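You operate a simulated robot arm through the tools that you are given. There is no shell and no other tool.

You are at the controls of a simulated two-armed robot. One attempt, no reset.

TASK
Loosen the screw of clamped block F and take the block out.
Fine: loosen the thumb screw before the clamp opens; block into the blue block tray; close the empty clamp; the other screws stay tight.

Only the result counts: the job must be done as asked and must still hold three seconds after the hand-in. Knocking over, shifting, dropping, spilling or breaking anything else fails it.

THE ROBOT
Two 7-joint arms with fingered hands on one trunk that stands fixed in place. Base frame: the origin is at the foot of the trunk, x ahead of it, y to its left, z up; the work surface is at about z = 0.78. Lengths are in m, angles in degrees, forces in N, time in s.
The left shoulder is at [0.068, 0.124, 1.104], the right one opposite. With the tool pointing down near the work surface each hand reaches from about 0.48 to 0.88 m from the base axis, measured 20 degrees to its own side. Payload 3.6 kg a hand.
The TCP of each hand is the grasp point between the finger pads, 0.034 m short of the fingertips. In the tool frame z runs along the fingers and y along their closing line. Largest opening 0.116 m; the body of the gripper starts 0.04 m behind the TCP. The gripper is a hand of 5 fingers: y runs from the thumb to the fingers, the wrist lies at [-0.016, -0.16, -0.164] in the tool frame, and closing takes about 1.5 s.
Orientation is that of the tool frame in the base frame, as a unit quaternion [x, y, z, w]. With the fingers straight down and the wrist toward the robot, the tool's x, y and z point along [0, 1, 0], [1, 0, 0] and [0, 0, -1] of the base frame.

THE INTERFACE
- The arms move only by the tool nudge_tool. It takes "left_rows", "right_rows" or both (then of equal length, played together; a hand with none holds still); each is a list of rows, each a list of 6 numbers: the turn, a rotation vector about the base's x, y, z in degrees, then the shift along the base's x, y, z in m. In form: [[rx, ry, rz, x, y, z], ...]. A call has 1 to 20 rows; each row is the pose to reach, as a shift and turn from the pose commanded when the call began. "left_hand" and "right_hand" are, for a hand that has rows, the gripper command, from -1 (shut) to 1 (fully open), values between in proportion, set as the call begins (left out, the last holds). Each row takes 0.2 s and may step no farther than 0.05 m and 8.6 degrees from the row before; otherwise, or with a gripper value out of range, the whole call is refused. Where a pose cannot be reached the arm comes as near as it can. A force on the tool above 40 N (or 10 N above the force at the start of the call, whichever is more), or a blocked arm, ends the call early, and 0.2 s more pass. The fingers move at their own pace (about 0.153 m/s each) and stop on an object; they squeeze with about 27 N. The grip force told is the motor's: it shows also when the fingers shut on nothing. Time passes only in rows, and 0.2 s behind the last, so rows that repeat a pose let the fingers close. It gives the time, the measured TCP pose, the force on the tool (base axes), the opening and the grip force at its end, in the units of the frame above (readings bear some noise), with the torque about the TCP (base axes, N m) and any sound that the robot's microphone picked up.
- Cameras (640 x 400 px; columns grow to the right, rows downward): "scene" is now at [0.1522, -0.0405, 1.3015]; the picture's right is [-0.48, -0.88, -0.00], its down [-0.48, 0.26, -0.84] and it looks along [0.73, -0.40, -0.55] (base axes); focal length 219 px, centre (320, 200). "left" rides on the left gripper at [-0.069, -0.134, -0.11] in its tool frame; the picture's right is [-0.77, -0.19, 0.61], its down [0.59, -0.58, 0.56] and it looks along [0.25, 0.79, 0.55] (tool axes); focal length 256 px, centre (320, 200). "right" rides on the right gripper at [0.069, -0.134, -0.11] in its tool frame; the picture's right is [-0.77, 0.19, -0.61], its down [-0.59, -0.58, 0.56] and it looks along [-0.25, 0.79, 0.55] (tool axes); focal length 256 px, centre (320, 200). There is no depth. A picture from a camera that has moved, and an enlarged one, comes with that camera's place and axes in the base frame and with its lens. The place of the scene camera against the robot may be out by one fixed shift of up to 0.025 m in any direction.
- snapshot(camera): a new picture of that camera. It takes no simulated time.
- raise_lower(by): slides the trunk up (or, below 0, down) by that many m; the arms and the scene camera ride with it, the base frame stays. It gives what a move gives, with no picture.
- curl_fingers(index, middle, ring, little, thumb_bend, thumb_turn, hand): sets how far each is bent, from 0 (flat) to 1 (curled in); at 0.3 the hand is open as for a grip, at 0.7 the pads meet at the TCP. One left out holds its place. A second passes; each finger stops where it meets its share of the squeeze, and holds until it gets a number again. A gripper value or a shape takes the hand back. It gives what a move gives, with no picture; readings hold the bend of each and the force on index, middle, ring, little, thumb and palm. thumb_turn goes from beside the hand (0) to across from the fingers (1), as for a grip.
- set_grasp(shape, hand): the hand has 5 fingers and takes this shape, open, in about a second: jaw (thumb against the fingers, like two jaws); tri (thumb and two fingers); tip (a fingertip pinch); poke (one finger out to press); point (the index stretched); flat (the hand flat); cup (the hand cupped); fist (a fist). The gripper value then closes the fingers along that shape, each until it touches; the sizes above hold for jaw. It gives what a move gives, with no picture.
- aim_head(pan, tilt): turns the head with the scene camera to pan (to the left, within 86 degrees either way) and tilt (down, from -29 to 69), counted from straight ahead of the robot. It gives what a move gives.
- zoom(camera, box): a new picture of the part [left, top, right, bottom] of that camera's present view, enlarged. It takes no simulated time.
- hand_in(): hands the job in; it is judged then, once.

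Nothing tells you positions but the pictures and the camera data. Unless the task says otherwise, let go and move clear before handing in.

The tools are called after "Emit:" as name(argument=value, ...) on one line, values as JSON. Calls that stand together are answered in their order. nudge_tool: Moves the arms, as the interface text tells. Its arguments: {"type":"object","properties":{"left_rows":{"type":"array"},"left_hand":{"type":"number"},"right_rows":{"type":"array"},"right_hand":{"type":"number"}},"required":[]} The other tools are called the same way: raise_lower (by) slides the trunk up or down; set_grasp (shape, hand) gives the hand a shape; curl_fingers (index, middle, ring, little, thumb_bend, thumb_turn, hand) moves the fingers one by one; aim_head (pan, tilt) turns the head that bears the scene camera; snapshot (camera) takes a picture; zoom (camera, box) takes an enlarged picture of a part of a camera's view; hand_in () hands the job in.

At the start:

```text
t: 0.0
left_eef_pos: [0.5925, -0.0046, 1.1784]
left_ee_rot: [0.707, 0.707, 0.0, 0.0]
left_force: [-0.6, -0.1, 0.0]
left_torque: [-0.01, 0.0, 0.01]
left_opening: 0.1162
left_grasp_force: 0.0
left_shape: jaw
left_bend: [0.3, 0.3, 0.3, 0.3, 0.3, 0.97]
left_finger forces: [0.0, 0.0, 0.0, 0.1, 0.0, 0.0]
right_eef_pos: [0.4096, -0.4371, 1.1882]
right_ee_rot: [0.707, 0.707, 0.0, 0.0]
right_force: [1.5, -0.4, -0.7]
right_torque: [0.01, -0.03, -0.01]
right_opening: 0.1159
right_grasp_force: 0.1
right_shape: jaw
right_bend: [0.3, 0.3, 0.3, 0.3, 0.3, 0.97]
right_finger forces: [0.0, 0.0, 0.0, 0.0, 0.0, 0.0]
trunk travel left (down, up): [-0.3, 0.462]
head pan, tilt: [-28.8, 33.0]
```

scene: 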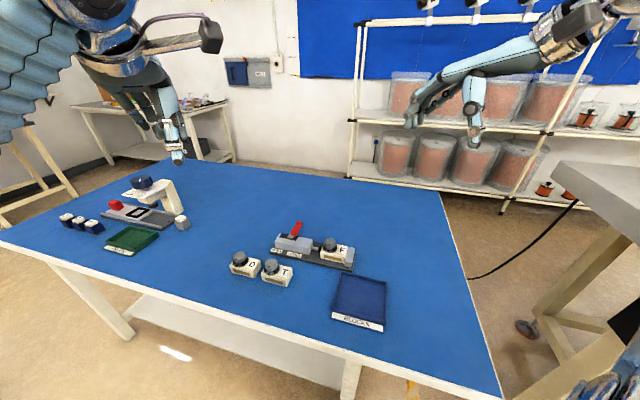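
right: 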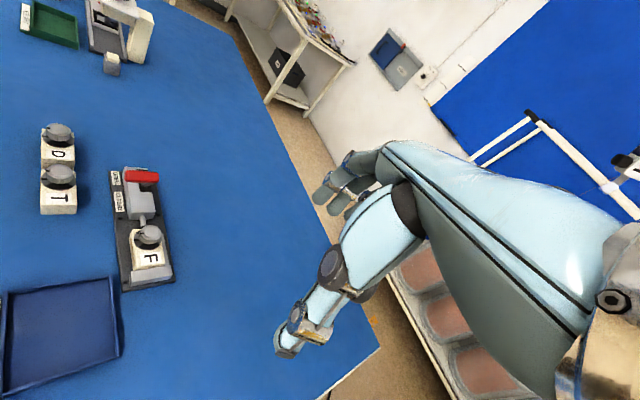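
left: 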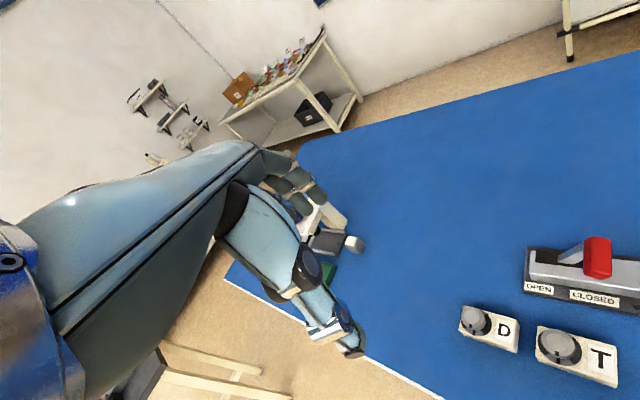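

I see a clamp with a red lever (OPEN/CLOSED labels) holding block F, two loose blocks D and T with knobs nearby, and a blue tray. First I'll take enlarged pictures.

Emit:
zoom(camera="scene", box=[220, 200, 400, 340])

Emit:
zoom(camera="right", box=[0, 100, 240, 400])

Emit:
zoom(camera="left", box=[440, 200, 640, 400])

Emit:
zoom(camera="scene", box=[40, 160, 220, 270])

```text
2.86 times, centred on (310, 270) of scene
camera zoom: at [0.1522, -0.0405, 1.3015], right [-0.48, -0.88, 0.0], down [-0.48, 0.26, -0.84], along [0.73, -0.4, -0.55], focal length 626 px, centre (349, 0)
```

zoom: 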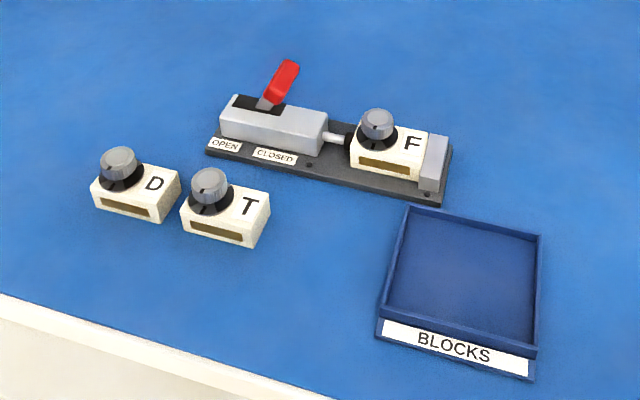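

```text
1.33 times, centred on (120, 250) of right
camera zoom: at [0.2748, -0.3675, 1.2987], right [0.19, -0.77, 0.61], down [-0.58, -0.59, -0.56], along [0.8, -0.25, -0.55], focal length 341 px, centre (587, 133)
```

zoom: 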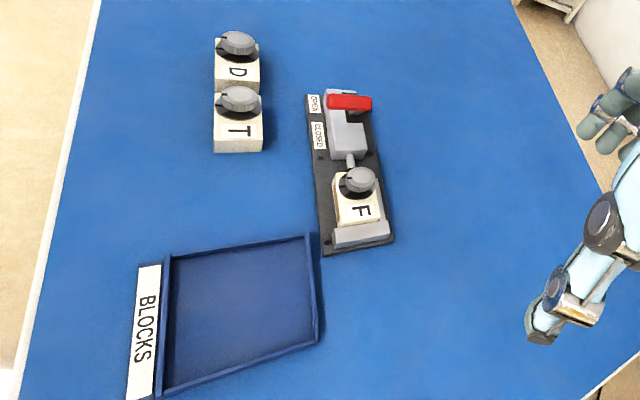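

```text
2.00 times, centred on (540, 300) of left
camera zoom: at [0.4601, -0.0741, 1.2895], right [-0.19, -0.77, -0.61], down [-0.58, 0.59, -0.56], along [0.79, 0.25, -0.55], focal length 512 px, centre (-120, 0)
```

zoom: 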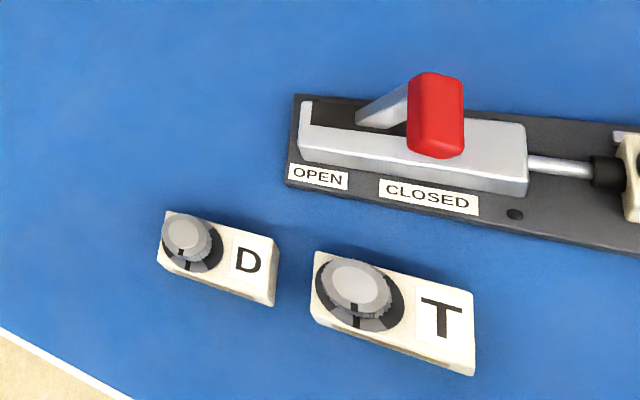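

```text
3.56 times, centred on (130, 215) of scene
camera zoom: at [0.1522, -0.0405, 1.3015], right [-0.48, -0.88, 0.0], down [-0.48, 0.26, -0.84], along [0.73, -0.4, -0.55], focal length 778 px, centre (996, 147)
```

zoom: 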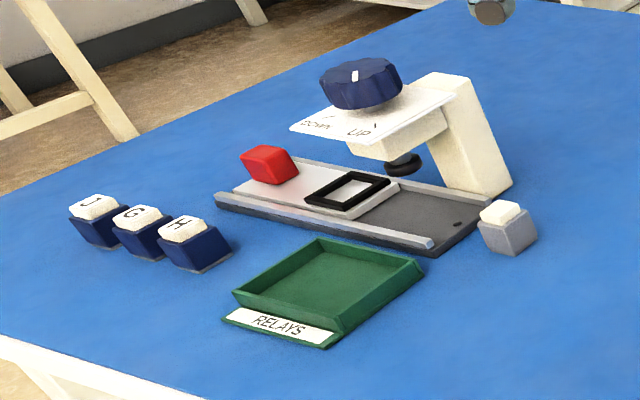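

The clamp's base plate runs at about 45° in the table plane, from roughly (0.68,-0.16) at the lever end to (0.49,-0.34) at the stop end. I'll zoom in closer on the knob, block and lever from each camera.

Emit:
zoom(camera="scene", box=[300, 220, 360, 270])

Emit:
zoom(camera="right", box=[100, 155, 190, 300])

Emit:
zoom(camera="scene", box=[225, 240, 305, 295])

Emit:
zoom(camera="scene", box=[265, 210, 325, 265])

Emit:
zoom(camera="scene", box=[315, 260, 405, 340])

```text
8.00 times, centred on (330, 245) of scene
camera zoom: at [0.1522, -0.0405, 1.3015], right [-0.48, -0.88, 0.0], down [-0.48, 0.26, -0.84], along [0.73, -0.4, -0.55], focal length 1751 px, centre (240, -160)
```

zoom: 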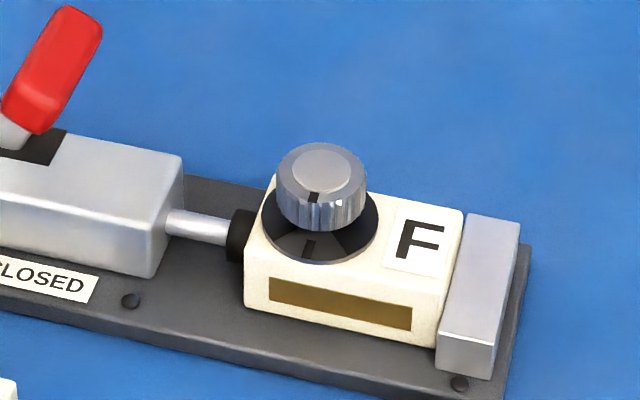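

```text
2.76 times, centred on (145, 228) of right
camera zoom: at [0.2748, -0.3675, 1.2987], right [0.19, -0.77, 0.61], down [-0.58, -0.59, -0.56], along [0.8, -0.25, -0.55], focal length 706 px, centre (803, 124)
```

zoom: 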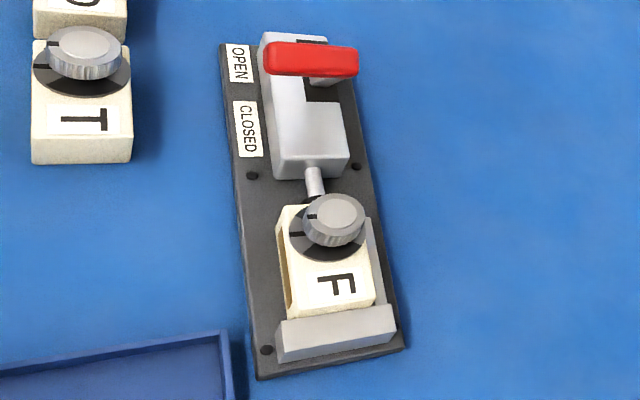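

```text
7.27 times, centred on (265, 268) of scene
camera zoom: at [0.1522, -0.0405, 1.3015], right [-0.48, -0.88, 0.0], down [-0.48, 0.26, -0.84], along [0.73, -0.4, -0.55], focal length 1592 px, centre (720, -291)
```

zoom: 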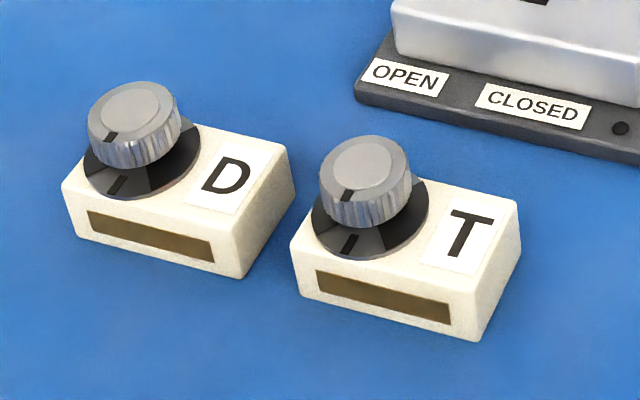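

```text
7.27 times, centred on (295, 238) of scene
camera zoom: at [0.1522, -0.0405, 1.3015], right [-0.48, -0.88, 0.0], down [-0.48, 0.26, -0.84], along [0.73, -0.4, -0.55], focal length 1592 px, centre (502, -73)
```

zoom: 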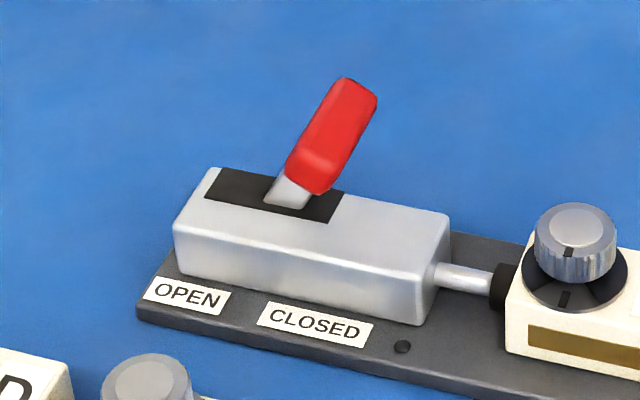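

```text
5.00 times, centred on (360, 300) of scene
camera zoom: at [0.1522, -0.0405, 1.3015], right [-0.48, -0.88, 0.0], down [-0.48, 0.26, -0.84], along [0.73, -0.4, -0.55], focal length 1095 px, centre (120, -300)
```

zoom: 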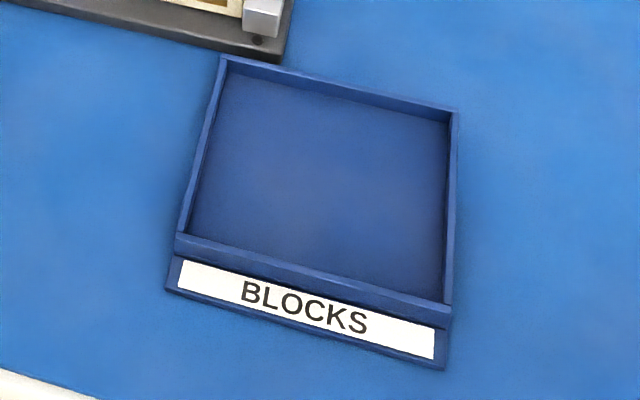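

The screw dial points to a mark on the block's front side, and the lever seems to be an arm leaning toward the block with a red crossbar on top. I'll try the tip hand shape in the air and look at it before going near anything.

Emit:
set_grasp(hand="right", shape="tip")

Emit:
snapshot(camera="right")

Emit:
zoom(camera="scene", box=[390, 0, 600, 160])

```text
t: 0.9
left_eef_pos: [0.591, -0.0059, 1.179]
left_ee_rot: [0.707, 0.707, 0.0, 0.0]
left_force: [0.0, 0.6, 0.4]
left_torque: [0.02, 0.02, 0.0]
left_opening: 0.116
left_grasp_force: 0.0
left_shape: jaw
left_bend: [0.3, 0.3, 0.3, 0.3, 0.3, 0.97]
left_finger forces: [0.1, 0.0, 0.1, 0.0, 0.1, 0.1]
right_eef_pos: [0.4079, -0.4377, 1.1888]
right_ee_rot: [0.707, 0.708, 0.0, 0.0]
right_force: [-1.1, -0.9, -0.8]
right_torque: [0.02, 0.0, 0.02]
right_opening: 0.1159
right_grasp_force: 0.0
right_shape: tip
right_bend: [0.29, 0.96, 0.98, 0.98, 0.3, 0.97]
right_finger forces: [0.0, 0.0, 0.0, 0.1, 0.1, 0.0]
trunk travel left (down, up): [-0.3, 0.462]
head pan, tilt: [-28.8, 33.0]
```

```text
taken
camera right: at [0.2748, -0.3675, 1.2986], right [0.19, -0.77, 0.61], down [-0.58, -0.59, -0.57], along [0.8, -0.25, -0.55], focal length 256 px, centre (320, 200)
```

right: 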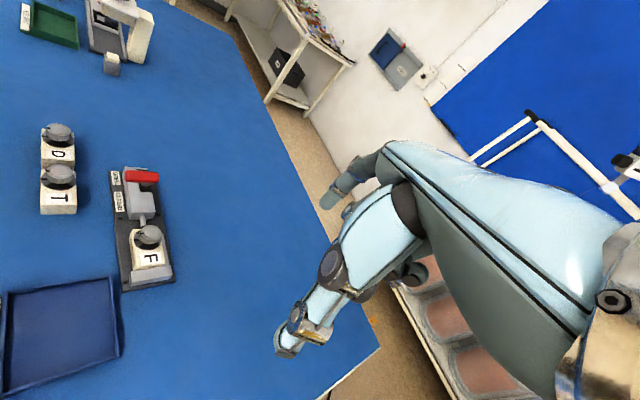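

```text
2.50 times, centred on (495, 80) of scene
camera zoom: at [0.1522, -0.0405, 1.3015], right [-0.48, -0.88, 0.0], down [-0.48, 0.26, -0.84], along [0.73, -0.4, -0.55], focal length 547 px, centre (-118, 500)
```

zoom: 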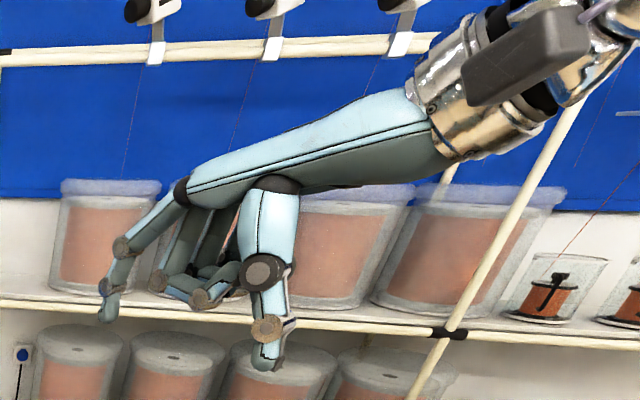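

In the tip shape only the thumb and index reach down, which suits the small knob. I'll close it partway in the air to see how the fingertips meet.

Emit:
nudge_tool(right_rows=[[0, 0, 0, 0, 0, 0], [0, 0, 0, 0, 0, 0], [0, 0, 0, 0, 0, 0], [0, 0, 0, 0, 0, 0], [0, 0, 0, 0, 0, 0], [0, 0, 0, 0, 0, 0]], right_hand=-0.5)

Emit:
zoom(camera="scene", box=[390, 0, 600, 160])

Emit:
snapshot(camera="right")

```text
t: 2.3
left_eef_pos: [0.5928, -0.0062, 1.1802]
left_ee_rot: [0.707, 0.708, 0.0, -0.001]
left_force: [-0.9, -0.2, -1.1]
left_torque: [0.0, -0.01, -0.02]
left_opening: 0.1158
left_grasp_force: 0.1
left_shape: jaw
left_bend: [0.3, 0.3, 0.3, 0.3, 0.3, 0.97]
left_finger forces: [0.1, 0.0, 0.0, 0.1, 0.1, 0.0]
right_eef_pos: [0.4097, -0.4383, 1.1882]
right_ee_rot: [0.707, 0.708, 0.0, 0.0]
right_force: [0.3, 0.6, 0.0]
right_torque: [-0.05, 0.0, -0.02]
right_opening: 0.0308
right_grasp_force: 0.1
right_shape: tip
right_bend: [0.54, 0.97, 0.98, 0.98, 0.7, 1.0]
right_finger forces: [0.0, 0.0, 0.1, 0.1, 0.0, 0.0]
trunk travel left (down, up): [-0.3, 0.462]
head pan, tilt: [-28.8, 33.0]
```

```text
2.50 times, centred on (495, 80) of scene
camera zoom: at [0.1522, -0.0405, 1.3015], right [-0.48, -0.88, 0.0], down [-0.48, 0.26, -0.84], along [0.73, -0.4, -0.55], focal length 547 px, centre (-118, 500)
```

zoom: 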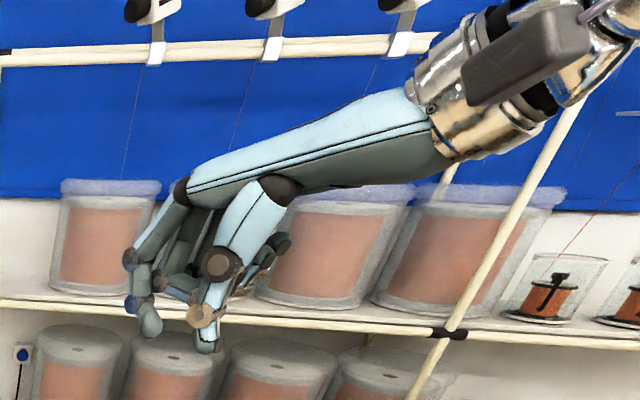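

```text
taken
camera right: at [0.2748, -0.3675, 1.2987], right [0.19, -0.77, 0.61], down [-0.58, -0.59, -0.56], along [0.8, -0.25, -0.55], focal length 256 px, centre (320, 200)
```

right: 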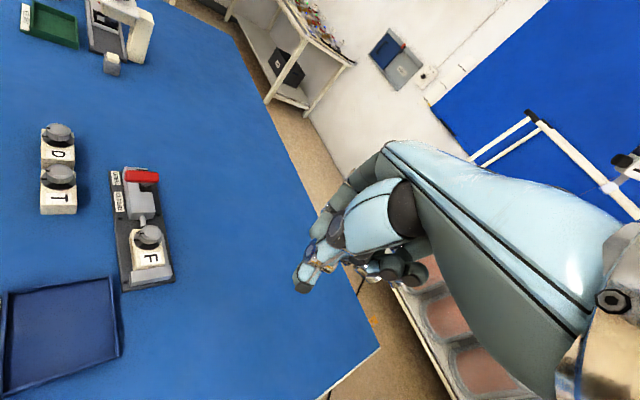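

Emit:
zoom(camera="right", box=[260, 140, 440, 310])

Emit:
zoom(camera="scene", box=[420, 60, 500, 150])

Emit:
zoom(camera="left", box=[440, 0, 640, 200])

```text
2.35 times, centred on (350, 225) of right
camera zoom: at [0.2748, -0.3675, 1.2987], right [0.19, -0.77, 0.61], down [-0.58, -0.59, -0.56], along [0.8, -0.25, -0.55], focal length 602 px, centre (249, 141)
```

zoom: 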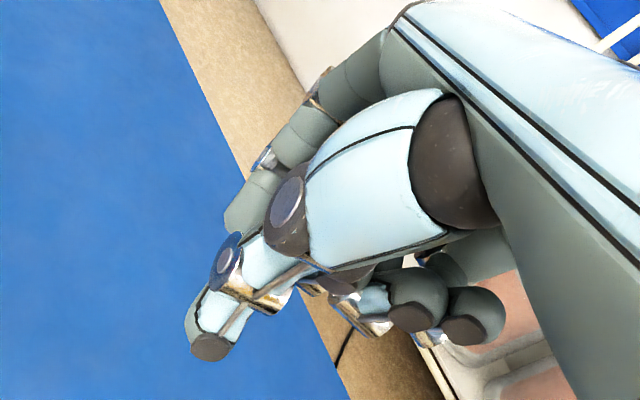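

```text
4.44 times, centred on (460, 105) of scene
camera zoom: at [0.1522, -0.0405, 1.3015], right [-0.48, -0.88, 0.0], down [-0.48, 0.26, -0.84], along [0.73, -0.4, -0.55], focal length 973 px, centre (-302, 622)
```

zoom: 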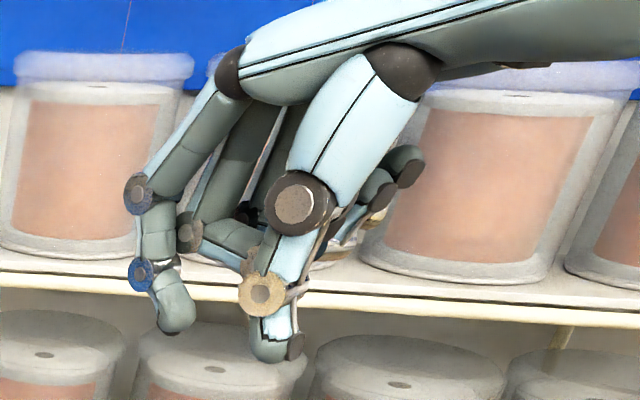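

```text
2.00 times, centred on (540, 100) of left
camera zoom: at [0.4601, -0.0741, 1.2895], right [-0.19, -0.77, -0.61], down [-0.58, 0.59, -0.56], along [0.79, 0.25, -0.55], focal length 512 px, centre (-120, 400)
```

zoom: 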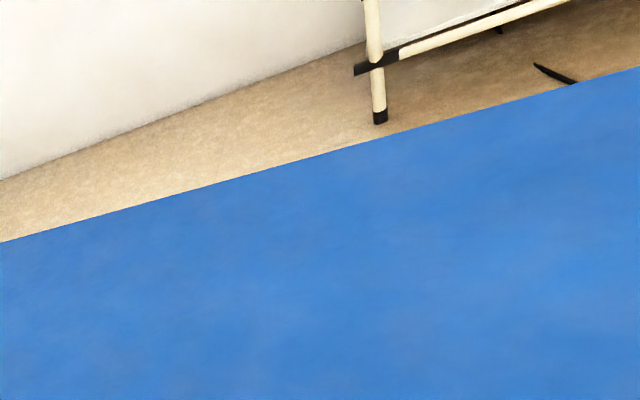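

The thumb and index close to a fingertip pinch, with the tips about 2–3 cm below the TCP. Now I'll move the left hand aside, then bring the right hand above the clamp, turned -45° about z, for a closer look.

Emit:
nudge_tool(right_rows=[[0, 0, -7.5, 0.015, 0.023, -0.02], [0, 0, -15, 0.03, 0.046, -0.04], [0, 0, -22.5, 0.045, 0.069, -0.06], [0, 0, -30, 0.06, 0.092, -0.08], [0, 0, -37.5, 0.075, 0.115, -0.1], [0, 0, -45, 0.09, 0.138, -0.12], [0, 0, -45, 0.09, 0.138, -0.12]], left_rows=[[0, 0, 0, 0, 0.03, 0], [0, 0, 0, 0, 0.06, 0], [0, 0, 0, 0, 0.09, 0], [0, 0, 0, 0, 0.12, 0], [0, 0, 0, 0, 0.15, 0], [0, 0, 0, 0, 0.15, 0], [0, 0, 0, 0, 0.15, 0]], right_hand=0.2)

Emit:
snapshot(camera="right")

Emit:
snapshot(camera="scene")

```text
t: 3.9
left_eef_pos: [0.5911, 0.1444, 1.1811]
left_ee_rot: [0.708, 0.706, -0.001, 0.0]
left_force: [0.3, 0.0, 0.0]
left_torque: [0.04, 0.01, -0.01]
left_opening: 0.1157
left_grasp_force: 0.1
left_shape: jaw
left_bend: [0.3, 0.3, 0.3, 0.3, 0.3, 0.97]
left_finger forces: [0.0, 0.1, 0.1, 0.0, 0.1, 0.0]
right_eef_pos: [0.4976, -0.2998, 1.0677]
right_ee_rot: [0.924, 0.381, 0.0, -0.001]
right_force: [-0.1, -0.5, 0.0]
right_torque: [0.0, 0.01, 0.01]
right_opening: 0.0692
right_grasp_force: 0.1
right_shape: tip
right_bend: [0.37, 0.96, 0.98, 0.98, 0.6, 0.99]
right_finger forces: [0.1, 0.0, 0.0, 0.1, 0.1, 0.0]
trunk travel left (down, up): [-0.3, 0.462]
head pan, tilt: [-28.8, 33.0]
```

```text
taken
camera right: at [0.4511, -0.1553, 1.1785], right [-0.41, -0.68, 0.61], down [-0.83, -0.01, -0.56], along [0.39, -0.74, -0.55], focal length 256 px, centre (320, 200)
```

right: 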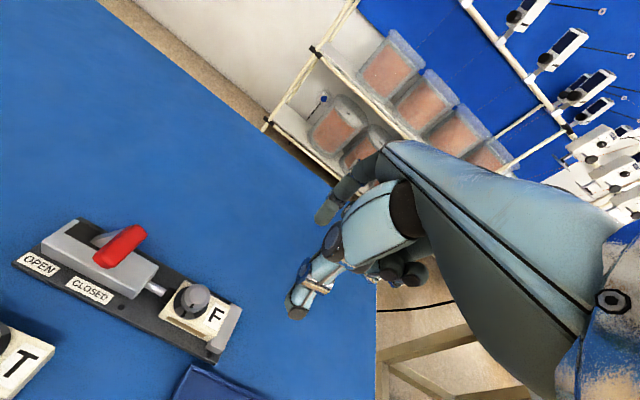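

```text
taken
camera scene: at [0.1514, -0.0407, 1.3016], right [-0.48, -0.88, 0.0], down [-0.48, 0.26, -0.84], along [0.73, -0.4, -0.55], focal length 219 px, centre (320, 200)
```

scene: 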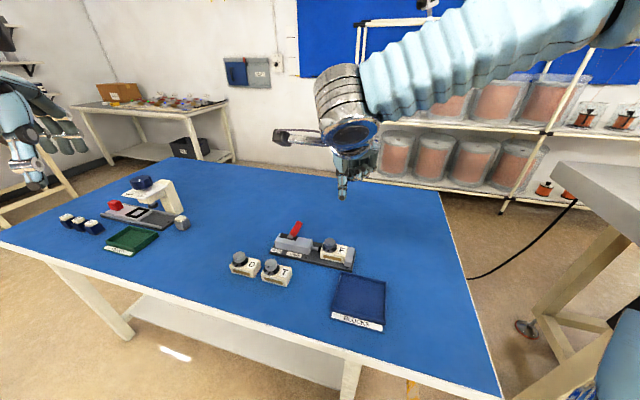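

Emit:
zoom(camera="right", box=[140, 250, 260, 370])

Emit:
zoom(camera="right", box=[10, 200, 170, 310])

```text
3.33 times, centred on (200, 310) of right
camera zoom: at [0.4511, -0.1553, 1.1785], right [-0.41, -0.68, 0.61], down [-0.83, -0.01, -0.56], along [0.39, -0.74, -0.55], focal length 853 px, centre (720, -167)
```

zoom: 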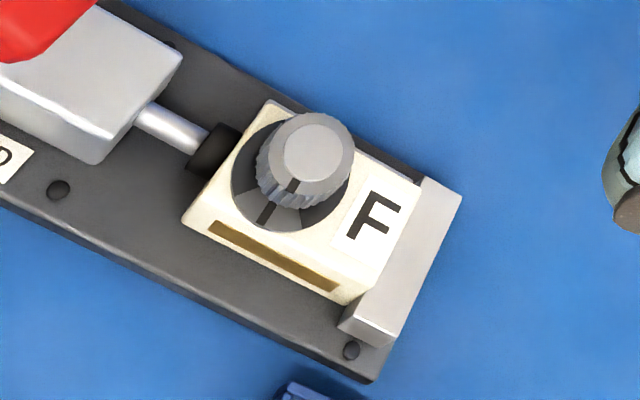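

```text
3.64 times, centred on (90, 255) of right
camera zoom: at [0.4511, -0.1553, 1.1785], right [-0.41, -0.68, 0.61], down [-0.83, -0.01, -0.56], along [0.39, -0.74, -0.55], focal length 931 px, centre (1156, 0)
```

zoom: 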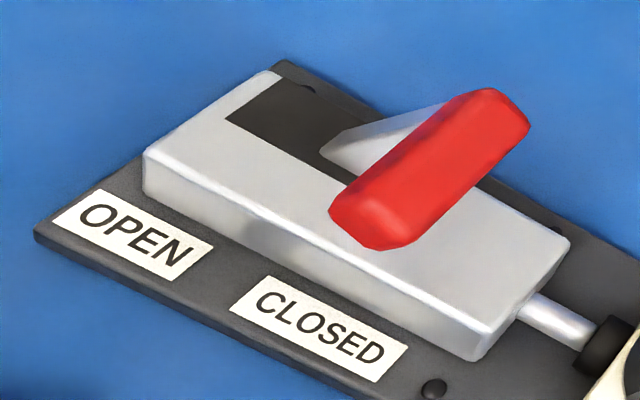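

From two views of the right camera the knob's top is at about (0.535,-0.285,0.846), and the red crossbar's centre at about (0.60,-0.21,0.876). I'll hover over the knob with the pinch and check the alignment.

Emit:
nudge_tool(right_rows=[[0, 0, 0, 0.012, 0.005, -0.03], [0, 0, 0, 0.025, 0.01, -0.06], [0, 0, 0, 0.037, 0.015, -0.09], [0, 0, 0, 0.037, 0.015, -0.118], [0, 0, 0, 0.037, 0.015, -0.118]])

Emit:
snapshot(camera="right")

Emit:
zoom(camera="scene", box=[270, 170, 390, 270])

```text
t: 5.1
left_eef_pos: [0.5905, 0.1462, 1.1799]
left_ee_rot: [0.707, 0.707, 0.0, 0.0]
left_force: [-0.1, 0.8, -0.5]
left_torque: [-0.02, 0.02, 0.0]
left_opening: 0.1157
left_grasp_force: 0.0
left_shape: jaw
left_bend: [0.3, 0.3, 0.3, 0.3, 0.3, 0.97]
left_finger forces: [0.0, 0.1, 0.1, 0.0, 0.0, 0.1]
right_eef_pos: [0.5359, -0.2845, 0.9503]
right_ee_rot: [0.924, 0.383, 0.0, -0.001]
right_force: [-0.4, 0.8, 0.3]
right_torque: [-0.01, -0.03, 0.03]
right_opening: 0.0689
right_grasp_force: 0.1
right_shape: tip
right_bend: [0.37, 0.96, 0.98, 0.98, 0.6, 0.99]
right_finger forces: [0.1, 0.0, 0.0, 0.0, 0.1, 0.0]
trunk travel left (down, up): [-0.3, 0.462]
head pan, tilt: [-28.8, 33.0]
```

```text
taken
camera right: at [0.4893, -0.1396, 1.0603], right [-0.41, -0.68, 0.61], down [-0.82, -0.01, -0.57], along [0.39, -0.74, -0.55], focal length 256 px, centre (320, 200)
```

right: 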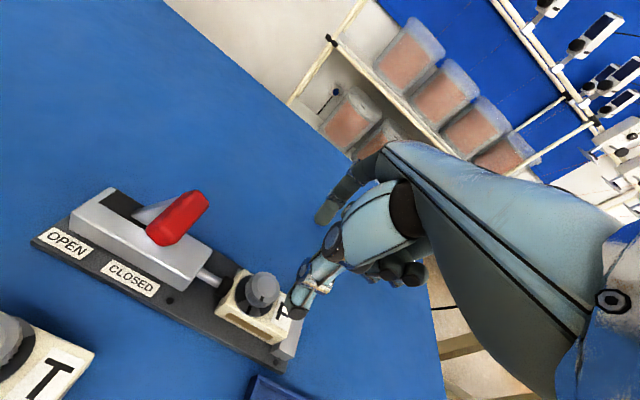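

```text
4.00 times, centred on (330, 220) of scene
camera zoom: at [0.152, -0.0398, 1.3016], right [-0.48, -0.88, 0.0], down [-0.48, 0.26, -0.84], along [0.73, -0.4, -0.55], focal length 876 px, centre (280, 120)
```

zoom: 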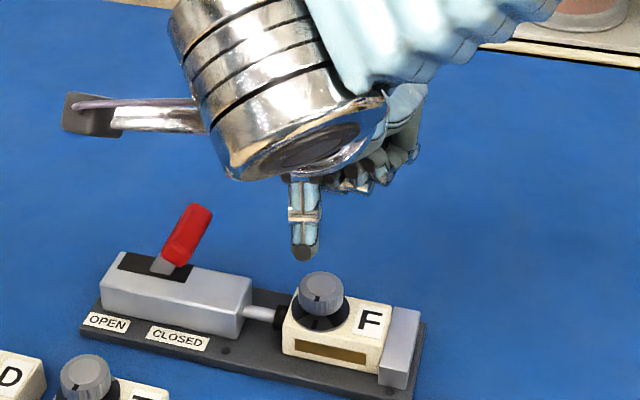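

Emit:
zoom(camera="right", box=[200, 170, 360, 360])

```text
2.11 times, centred on (280, 265) of right
camera zoom: at [0.4893, -0.1396, 1.0603], right [-0.41, -0.68, 0.61], down [-0.82, -0.01, -0.57], along [0.39, -0.74, -0.55], focal length 539 px, centre (404, 63)
```

zoom: 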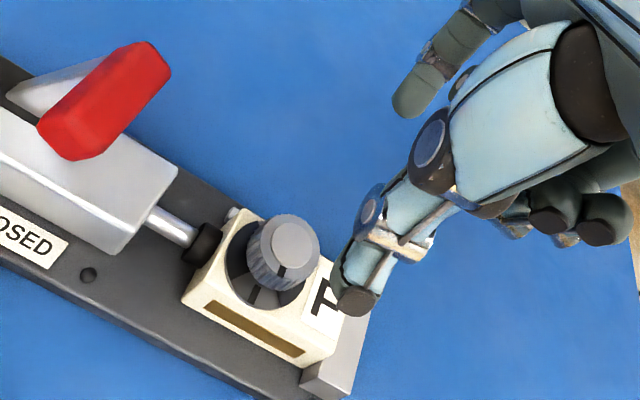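

The knob top is at about (0.536,-0.285,0.848) and the TCP hovers right over it. Before gripping, I'll test how far the wrist can turn about z at this height, first further clockwise.

Emit:
nudge_tool(right_rows=[[0, 0, -8, 0, 0, 0], [0, 0, -16, 0, 0, 0], [0, 0, -24, 0, 0, 0], [0, 0, -32, 0, 0, 0], [0, 0, -40, 0, 0, 0], [0, 0, -40, 0, 0, 0]])

Emit:
snapshot(camera="scene")

```text
t: 6.5
left_eef_pos: [0.5916, 0.1454, 1.1806]
left_ee_rot: [0.707, 0.707, 0.0, 0.0]
left_force: [0.7, 1.0, 0.4]
left_torque: [-0.04, 0.0, -0.01]
left_opening: 0.1157
left_grasp_force: 0.1
left_shape: jaw
left_bend: [0.3, 0.3, 0.3, 0.3, 0.3, 0.97]
left_finger forces: [0.0, 0.0, 0.0, 0.1, 0.1, 0.0]
right_eef_pos: [0.4912, -0.3348, 0.9711]
right_ee_rot: [0.999, 0.044, 0.0, -0.001]
right_force: [0.2, -0.2, 0.2]
right_torque: [-0.01, 0.0, 0.0]
right_opening: 0.0691
right_grasp_force: 0.0
right_shape: tip
right_bend: [0.37, 0.96, 0.98, 0.98, 0.6, 0.99]
right_finger forces: [0.0, 0.0, 0.0, 0.1, 0.0, 0.1]
right hand out of reach, approached as far as the arm can: row 2, 3, 4, 5, 6
trunk travel left (down, up): [-0.3, 0.462]
head pan, tilt: [-28.8, 33.0]
```

```text
taken
camera scene: at [0.1521, -0.0399, 1.3015], right [-0.48, -0.88, 0.0], down [-0.48, 0.26, -0.84], along [0.73, -0.4, -0.55], focal length 219 px, centre (320, 200)
```

scene: 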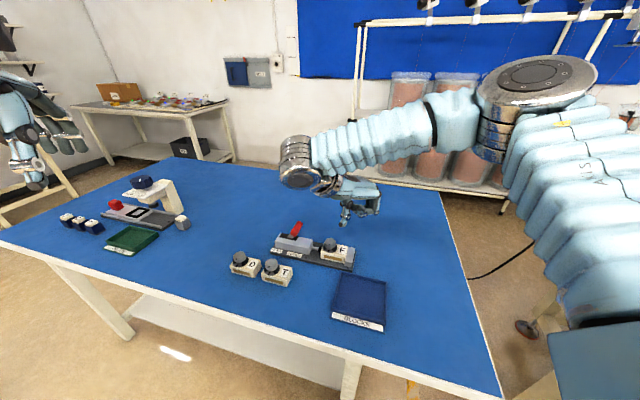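

The clockwise side runs out at about -50°, so I'll go back and test the counter-clockwise direction at the hover height.

Emit:
nudge_tool(right_rows=[[0, 0, 8, 0, 0, 0], [0, 0, 16, 0, 0, 0], [0, 0, 24, 0, 0, 0], [0, 0, 32, 0, 0, 0], [0, 0, 40, 0, 0, 0], [0, 0, 40, 0, 0, 0]])

```text
t: 7.9
left_eef_pos: [0.5926, 0.1457, 1.1791]
left_ee_rot: [0.707, 0.707, -0.001, -0.001]
left_force: [0.1, -0.1, 0.3]
left_torque: [0.0, -0.01, 0.01]
left_opening: 0.116
left_grasp_force: 0.1
left_shape: jaw
left_bend: [0.3, 0.3, 0.3, 0.3, 0.3, 0.97]
left_finger forces: [0.1, 0.1, 0.0, 0.1, 0.0, 0.0]
right_eef_pos: [0.4928, -0.3331, 0.9706]
right_ee_rot: [0.923, 0.385, -0.001, 0.0]
right_force: [0.3, 0.2, 0.1]
right_torque: [0.0, -0.05, 0.0]
right_opening: 0.069
right_grasp_force: 0.0
right_shape: tip
right_bend: [0.37, 0.96, 0.98, 0.98, 0.6, 0.99]
right_finger forces: [0.1, 0.1, 0.0, 0.0, 0.0, 0.1]
trunk travel left (down, up): [-0.3, 0.462]
head pan, tilt: [-28.8, 33.0]
```

Emit:
nudge_tool(right_rows=[[0, 0, 8, 0.02, 0.024, -0.01], [0, 0, 16, 0.043, 0.048, -0.02], [0, 0, 24, 0.043, 0.048, -0.02], [0, 0, 32, 0.043, 0.048, -0.02], [0, 0, 40, 0.043, 0.048, -0.02], [0, 0, 48, 0.043, 0.048, -0.02], [0, 0, 56, 0.043, 0.048, -0.02], [0, 0, 64, 0.043, 0.048, -0.02], [0, 0, 72, 0.043, 0.048, -0.02], [0, 0, 80, 0.043, 0.048, -0.02], [0, 0, 88, 0.043, 0.048, -0.02], [0, 0, 96, 0.043, 0.048, -0.02], [0, 0, 104, 0.043, 0.048, -0.02], [0, 0, 112, 0.043, 0.048, -0.02], [0, 0, 120, 0.043, 0.048, -0.02]])

Emit:
snapshot(camera="scene")

Emit:
snapshot(camera="right")

```text
t: 11.1
left_eef_pos: [0.5921, 0.1445, 1.1797]
left_ee_rot: [0.707, 0.707, -0.001, 0.0]
left_force: [0.0, -0.3, -0.1]
left_torque: [0.01, 0.01, 0.0]
left_opening: 0.1157
left_grasp_force: 0.1
left_shape: jaw
left_bend: [0.3, 0.3, 0.3, 0.3, 0.3, 0.97]
left_finger forces: [0.0, 0.0, 0.1, 0.0, 0.1, 0.0]
right_eef_pos: [0.5366, -0.2841, 0.9504]
right_ee_rot: [0.129, 0.992, 0.0, 0.0]
right_force: [-0.2, 0.0, 0.2]
right_torque: [-0.04, 0.0, 0.01]
right_opening: 0.0692
right_grasp_force: 0.0
right_shape: tip
right_bend: [0.37, 0.96, 0.98, 0.98, 0.6, 0.99]
right_finger forces: [0.0, 0.0, 0.0, 0.0, 0.0, 0.0]
trunk travel left (down, up): [-0.3, 0.462]
head pan, tilt: [-28.8, 33.0]
```

```text
taken
camera scene: at [0.1526, -0.0404, 1.3014], right [-0.48, -0.88, 0.0], down [-0.48, 0.26, -0.84], along [0.73, -0.4, -0.55], focal length 219 px, centre (320, 200)
```

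scene: 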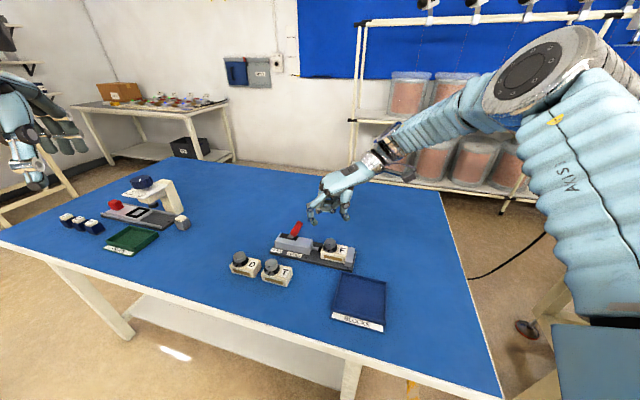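

```text
taken
camera right: at [0.4351, -0.3961, 1.0616], right [0.79, -0.02, 0.61], down [0.42, -0.71, -0.57], along [0.44, 0.71, -0.55], focal length 256 px, centre (320, 200)
```

right: 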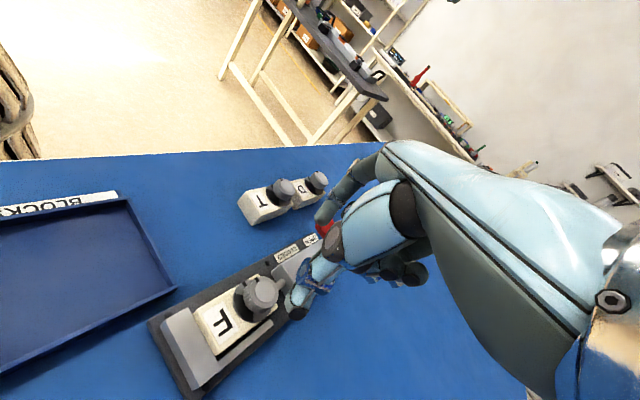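

The tool can turn from -45° to at least +75° over the knob. I'll turn back to -45° and lower the open pinch so that its tips stay just above the knob top, then check again.

Emit:
nudge_tool(right_rows=[[0, 0, -8, 0, 0, 0], [0, 0, -16, 0, 0, 0], [0, 0, -24, 0, 0, 0], [0, 0, -32, 0, 0, 0], [0, 0, -40, 0, 0, 0], [0, 0, -48, 0, 0, 0], [0, 0, -56, 0, 0, 0], [0, 0, -64, 0, 0, 0], [0, 0, -72, 0, 0, 0], [0, 0, -80, 0, 0, 0], [0, 0, -88, 0, 0, 0], [0, 0, -96, 0, 0, 0], [0, 0, -104, 0, 0, 0], [0, 0, -112, 0, 0, 0], [0, 0, -119, 0, 0, 0], [0, 0, -119, 0, 0, -0.03], [0, 0, -119, 0, 0, -0.055], [0, 0, -119, 0, 0, -0.055]])

Emit:
zoom(camera="right", box=[200, 170, 360, 330])

Emit:
zoom(camera="scene", box=[270, 190, 370, 270])

```text
t: 14.9
left_eef_pos: [0.5924, 0.145, 1.18]
left_ee_rot: [0.707, 0.707, 0.0, 0.001]
left_force: [0.2, -0.8, 0.0]
left_torque: [-0.02, 0.01, 0.0]
left_opening: 0.1159
left_grasp_force: 0.2
left_shape: jaw
left_bend: [0.3, 0.3, 0.3, 0.3, 0.3, 0.97]
left_finger forces: [0.1, 0.0, 0.0, 0.0, 0.0, 0.0]
right_eef_pos: [0.5368, -0.2854, 0.8967]
right_ee_rot: [0.92, 0.391, 0.001, 0.0]
right_force: [-0.1, -0.4, 0.0]
right_torque: [-0.04, 0.04, 0.0]
right_opening: 0.0691
right_grasp_force: 0.1
right_shape: tip
right_bend: [0.37, 0.96, 0.98, 0.98, 0.6, 0.99]
right_finger forces: [0.1, 0.0, 0.1, 0.0, 0.0, 0.0]
trunk travel left (down, up): [-0.3, 0.462]
head pan, tilt: [-28.8, 33.0]
```

```text
2.50 times, centred on (280, 250) of right
camera zoom: at [0.487, -0.1414, 1.0072], right [-0.4, -0.68, 0.61], down [-0.82, -0.02, -0.57], along [0.4, -0.73, -0.55], focal length 640 px, centre (420, 75)
```

zoom: 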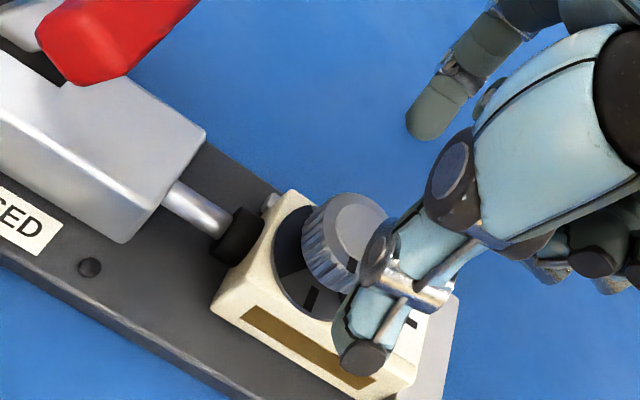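

```text
5.00 times, centred on (320, 230) of scene
camera zoom: at [0.152, -0.0398, 1.3016], right [-0.48, -0.88, 0.0], down [-0.48, 0.26, -0.84], along [0.73, -0.4, -0.55], focal length 1095 px, centre (320, 50)
```

zoom: 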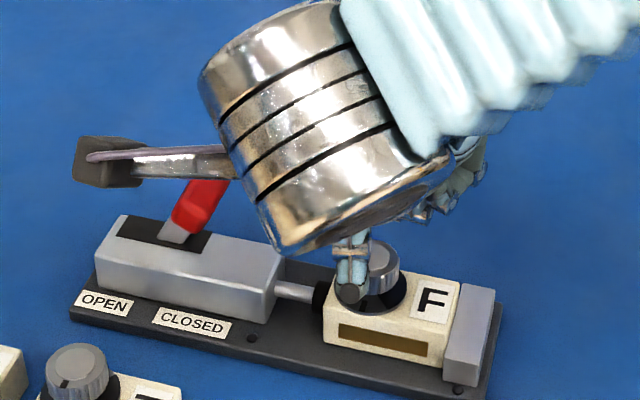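

Aligned over the knob within a couple of mm. I'll lower by 25 mm so the tips pass alongside the knob, watching the force.

Emit:
nudge_tool(right_rows=[[0, 0, 0, 0, 0.001, -0.008], [0, 0, 0, 0, 0.001, -0.016], [0, 0, 0, 0, 0.001, -0.025], [0, 0, 0, 0, 0.001, -0.025]])

Emit:
zoom(camera="right", box=[220, 180, 340, 300])

Emit:
zoom(camera="scene", box=[300, 220, 360, 260])

```text
t: 15.9
left_eef_pos: [0.5916, 0.1439, 1.1794]
left_ee_rot: [0.708, 0.707, 0.0, 0.0]
left_force: [-0.4, -0.3, 1.1]
left_torque: [-0.06, -0.03, 0.02]
left_opening: 0.1158
left_grasp_force: 0.2
left_shape: jaw
left_bend: [0.3, 0.3, 0.3, 0.3, 0.3, 0.97]
left_finger forces: [0.1, 0.0, 0.0, 0.0, 0.1, 0.1]
right_eef_pos: [0.5302, -0.2924, 0.8784]
right_ee_rot: [0.92, 0.392, 0.0, -0.001]
right_force: [0.2, -0.2, 0.0]
right_torque: [0.0, -0.01, 0.0]
right_opening: 0.0688
right_grasp_force: 0.0
right_shape: tip
right_bend: [0.37, 0.96, 0.98, 0.98, 0.6, 0.99]
right_finger forces: [0.0, 0.1, 0.0, 0.0, 0.1, 0.0]
right hand out of reach, approached as far as the arm can: row 2, 3, 4
trunk travel left (down, up): [-0.3, 0.462]
head pan, tilt: [-28.8, 33.0]
```

```text
3.33 times, centred on (280, 240) of right
camera zoom: at [0.4817, -0.148, 0.9893], right [-0.4, -0.68, 0.61], down [-0.82, -0.02, -0.56], along [0.4, -0.73, -0.56], focal length 853 px, centre (453, 67)
```

zoom: 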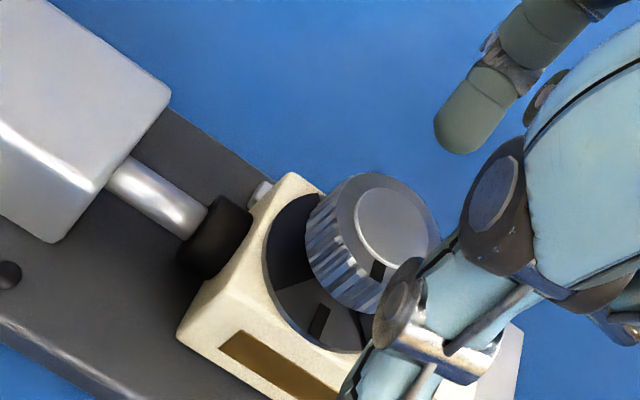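

```text
10.00 times, centred on (330, 240) of scene
camera zoom: at [0.1521, -0.0399, 1.3015], right [-0.48, -0.88, 0.0], down [-0.48, 0.26, -0.84], along [0.73, -0.4, -0.55], focal length 2189 px, centre (220, -200)
```

zoom: 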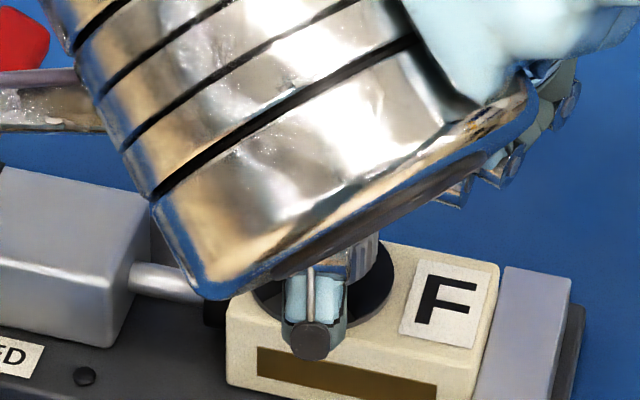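

At this turn the arm can't get low enough, since the shoulder is too high relative to the work. I'll lift the hand and slide the trunk down 0.10 m, which restores the geometry that worked before.

Emit:
nudge_tool(right_rows=[[0, 0, 0, 0.003, 0.003, 0.03], [0, 0, 0, 0.006, 0.007, 0.07], [0, 0, 0, 0.006, 0.007, 0.11], [0, 0, 0, 0.006, 0.007, 0.15], [0, 0, 0, 0.006, 0.007, 0.15]])

Emit:
raise_lower(by=-0.1)

Emit:
snapshot(camera="scene")

```text
t: 17.1
left_eef_pos: [0.5926, 0.1438, 1.1806]
left_ee_rot: [0.707, 0.707, 0.0, 0.0]
left_force: [0.2, -0.9, 0.5]
left_torque: [0.0, -0.01, 0.01]
left_opening: 0.1158
left_grasp_force: 0.1
left_shape: jaw
left_bend: [0.3, 0.3, 0.3, 0.3, 0.3, 0.97]
left_finger forces: [0.1, 0.0, 0.0, 0.1, 0.0, 0.0]
right_eef_pos: [0.5384, -0.2844, 1.0288]
right_ee_rot: [0.921, 0.39, -0.001, 0.0]
right_force: [0.4, -0.1, -0.3]
right_torque: [-0.01, -0.03, -0.01]
right_opening: 0.0693
right_grasp_force: 0.1
right_shape: tip
right_bend: [0.37, 0.96, 0.98, 0.98, 0.6, 0.99]
right_finger forces: [0.0, 0.0, 0.1, 0.1, 0.0, 0.0]
trunk travel left (down, up): [-0.3, 0.462]
head pan, tilt: [-28.8, 33.0]
```

```text
t: 18.4
left_eef_pos: [0.5912, 0.146, 1.0792]
left_ee_rot: [0.707, 0.708, 0.001, 0.001]
left_force: [-0.3, 0.0, 0.0]
left_torque: [-0.01, -0.02, 0.04]
left_opening: 0.1157
left_grasp_force: 0.1
left_shape: jaw
left_bend: [0.3, 0.3, 0.3, 0.3, 0.3, 0.97]
left_finger forces: [0.0, 0.1, 0.0, 0.0, 0.0, 0.1]
right_eef_pos: [0.538, -0.2837, 0.9298]
right_ee_rot: [0.921, 0.391, -0.001, 0.0]
right_force: [0.8, 0.0, -0.1]
right_torque: [-0.01, -0.02, 0.0]
right_opening: 0.0695
right_grasp_force: 0.0
right_shape: tip
right_bend: [0.37, 0.96, 0.98, 0.98, 0.6, 0.99]
right_finger forces: [0.0, 0.0, 0.1, 0.0, 0.1, 0.0]
trunk travel left (down, up): [-0.2, 0.562]
head pan, tilt: [-28.8, 33.0]
```

```text
taken
camera scene: at [0.1969, -0.0398, 1.198], right [-0.48, -0.88, 0.0], down [-0.48, 0.26, -0.84], along [0.73, -0.4, -0.55], focal length 219 px, centre (320, 200)
```

scene: 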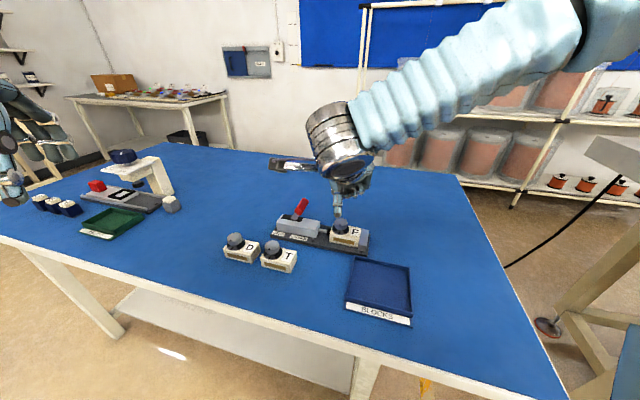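

The trunk is lower now and the TCP is still centred over the knob at z=0.93. I'll descend gradually to z≈0.872.

Emit:
nudge_tool(right_rows=[[0, 0, 0, -0.001, -0.001, -0.02], [0, 0, 0, -0.001, -0.001, -0.038], [0, 0, 0, -0.001, -0.001, -0.05], [0, 0, 0, -0.001, -0.001, -0.058], [0, 0, 0, -0.001, -0.001, -0.058]])

Emit:
zoom(camera="right", box=[220, 180, 340, 300])

Emit:
zoom(camera="scene", box=[310, 200, 380, 250])

```text
t: 19.6
left_eef_pos: [0.5921, 0.1442, 1.0786]
left_ee_rot: [0.707, 0.707, 0.0, 0.0]
left_force: [0.3, 0.2, 0.5]
left_torque: [-0.03, -0.02, 0.01]
left_opening: 0.1158
left_grasp_force: 0.0
left_shape: jaw
left_bend: [0.3, 0.3, 0.3, 0.3, 0.3, 0.97]
left_finger forces: [0.0, 0.0, 0.1, 0.0, 0.0, 0.0]
right_eef_pos: [0.5375, -0.2853, 0.87]
right_ee_rot: [0.92, 0.392, 0.0, 0.0]
right_force: [-0.1, -0.3, -0.8]
right_torque: [0.02, 0.0, 0.01]
right_opening: 0.0689
right_grasp_force: 0.1
right_shape: tip
right_bend: [0.37, 0.96, 0.98, 0.98, 0.6, 0.99]
right_finger forces: [0.0, 0.1, 0.0, 0.0, 0.1, 0.0]
trunk travel left (down, up): [-0.2, 0.562]
head pan, tilt: [-28.8, 33.0]
```

```text
3.33 times, centred on (280, 240) of right
camera zoom: at [0.4876, -0.1419, 0.9805], right [-0.4, -0.68, 0.61], down [-0.83, -0.02, -0.56], along [0.4, -0.73, -0.55], focal length 853 px, centre (453, 67)
```

zoom: 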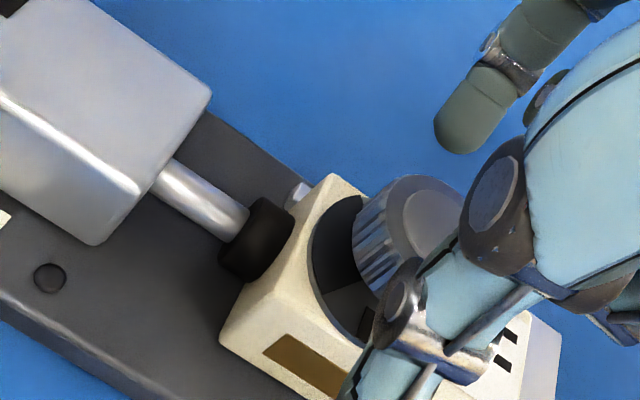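

```text
8.00 times, centred on (345, 225) of scene
camera zoom: at [0.1975, -0.0399, 1.1978], right [-0.48, -0.88, 0.0], down [-0.48, 0.26, -0.84], along [0.73, -0.4, -0.55], focal length 1751 px, centre (120, 0)
```

zoom: 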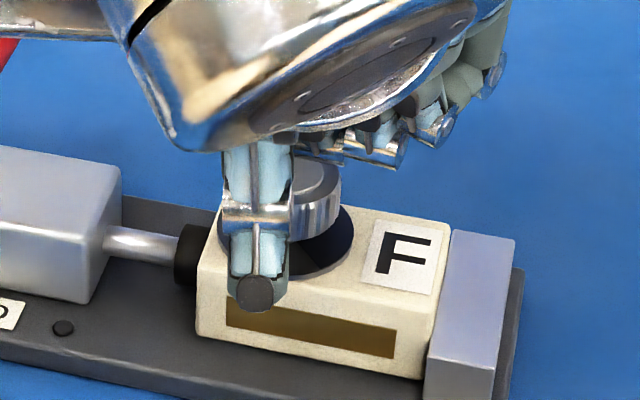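

Emit:
zoom(camera="right", box=[210, 200, 350, 330])

Emit:
zoom(camera="scene", box=[320, 215, 360, 245])

```text
3.08 times, centred on (280, 265) of right
camera zoom: at [0.4876, -0.1419, 0.9805], right [-0.4, -0.68, 0.61], down [-0.83, -0.02, -0.56], along [0.4, -0.73, -0.55], focal length 788 px, centre (443, 0)
```

zoom: 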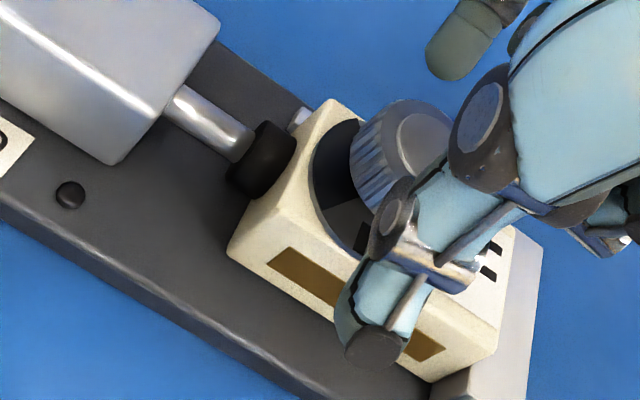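

```text
13.33 times, centred on (340, 230) of scene
camera zoom: at [0.1975, -0.0399, 1.1978], right [-0.48, -0.88, 0.0], down [-0.48, 0.26, -0.84], along [0.73, -0.4, -0.55], focal length 2919 px, centre (53, -200)
```

zoom: 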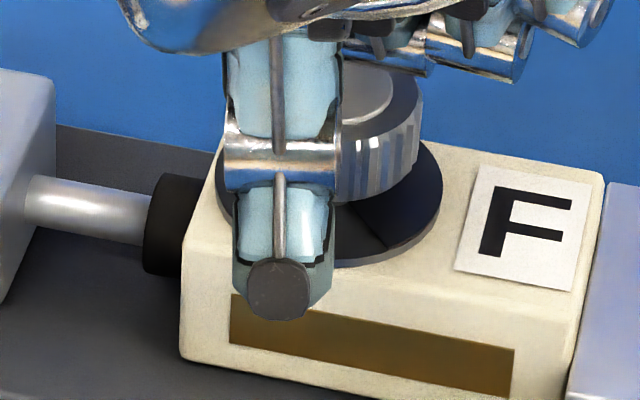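

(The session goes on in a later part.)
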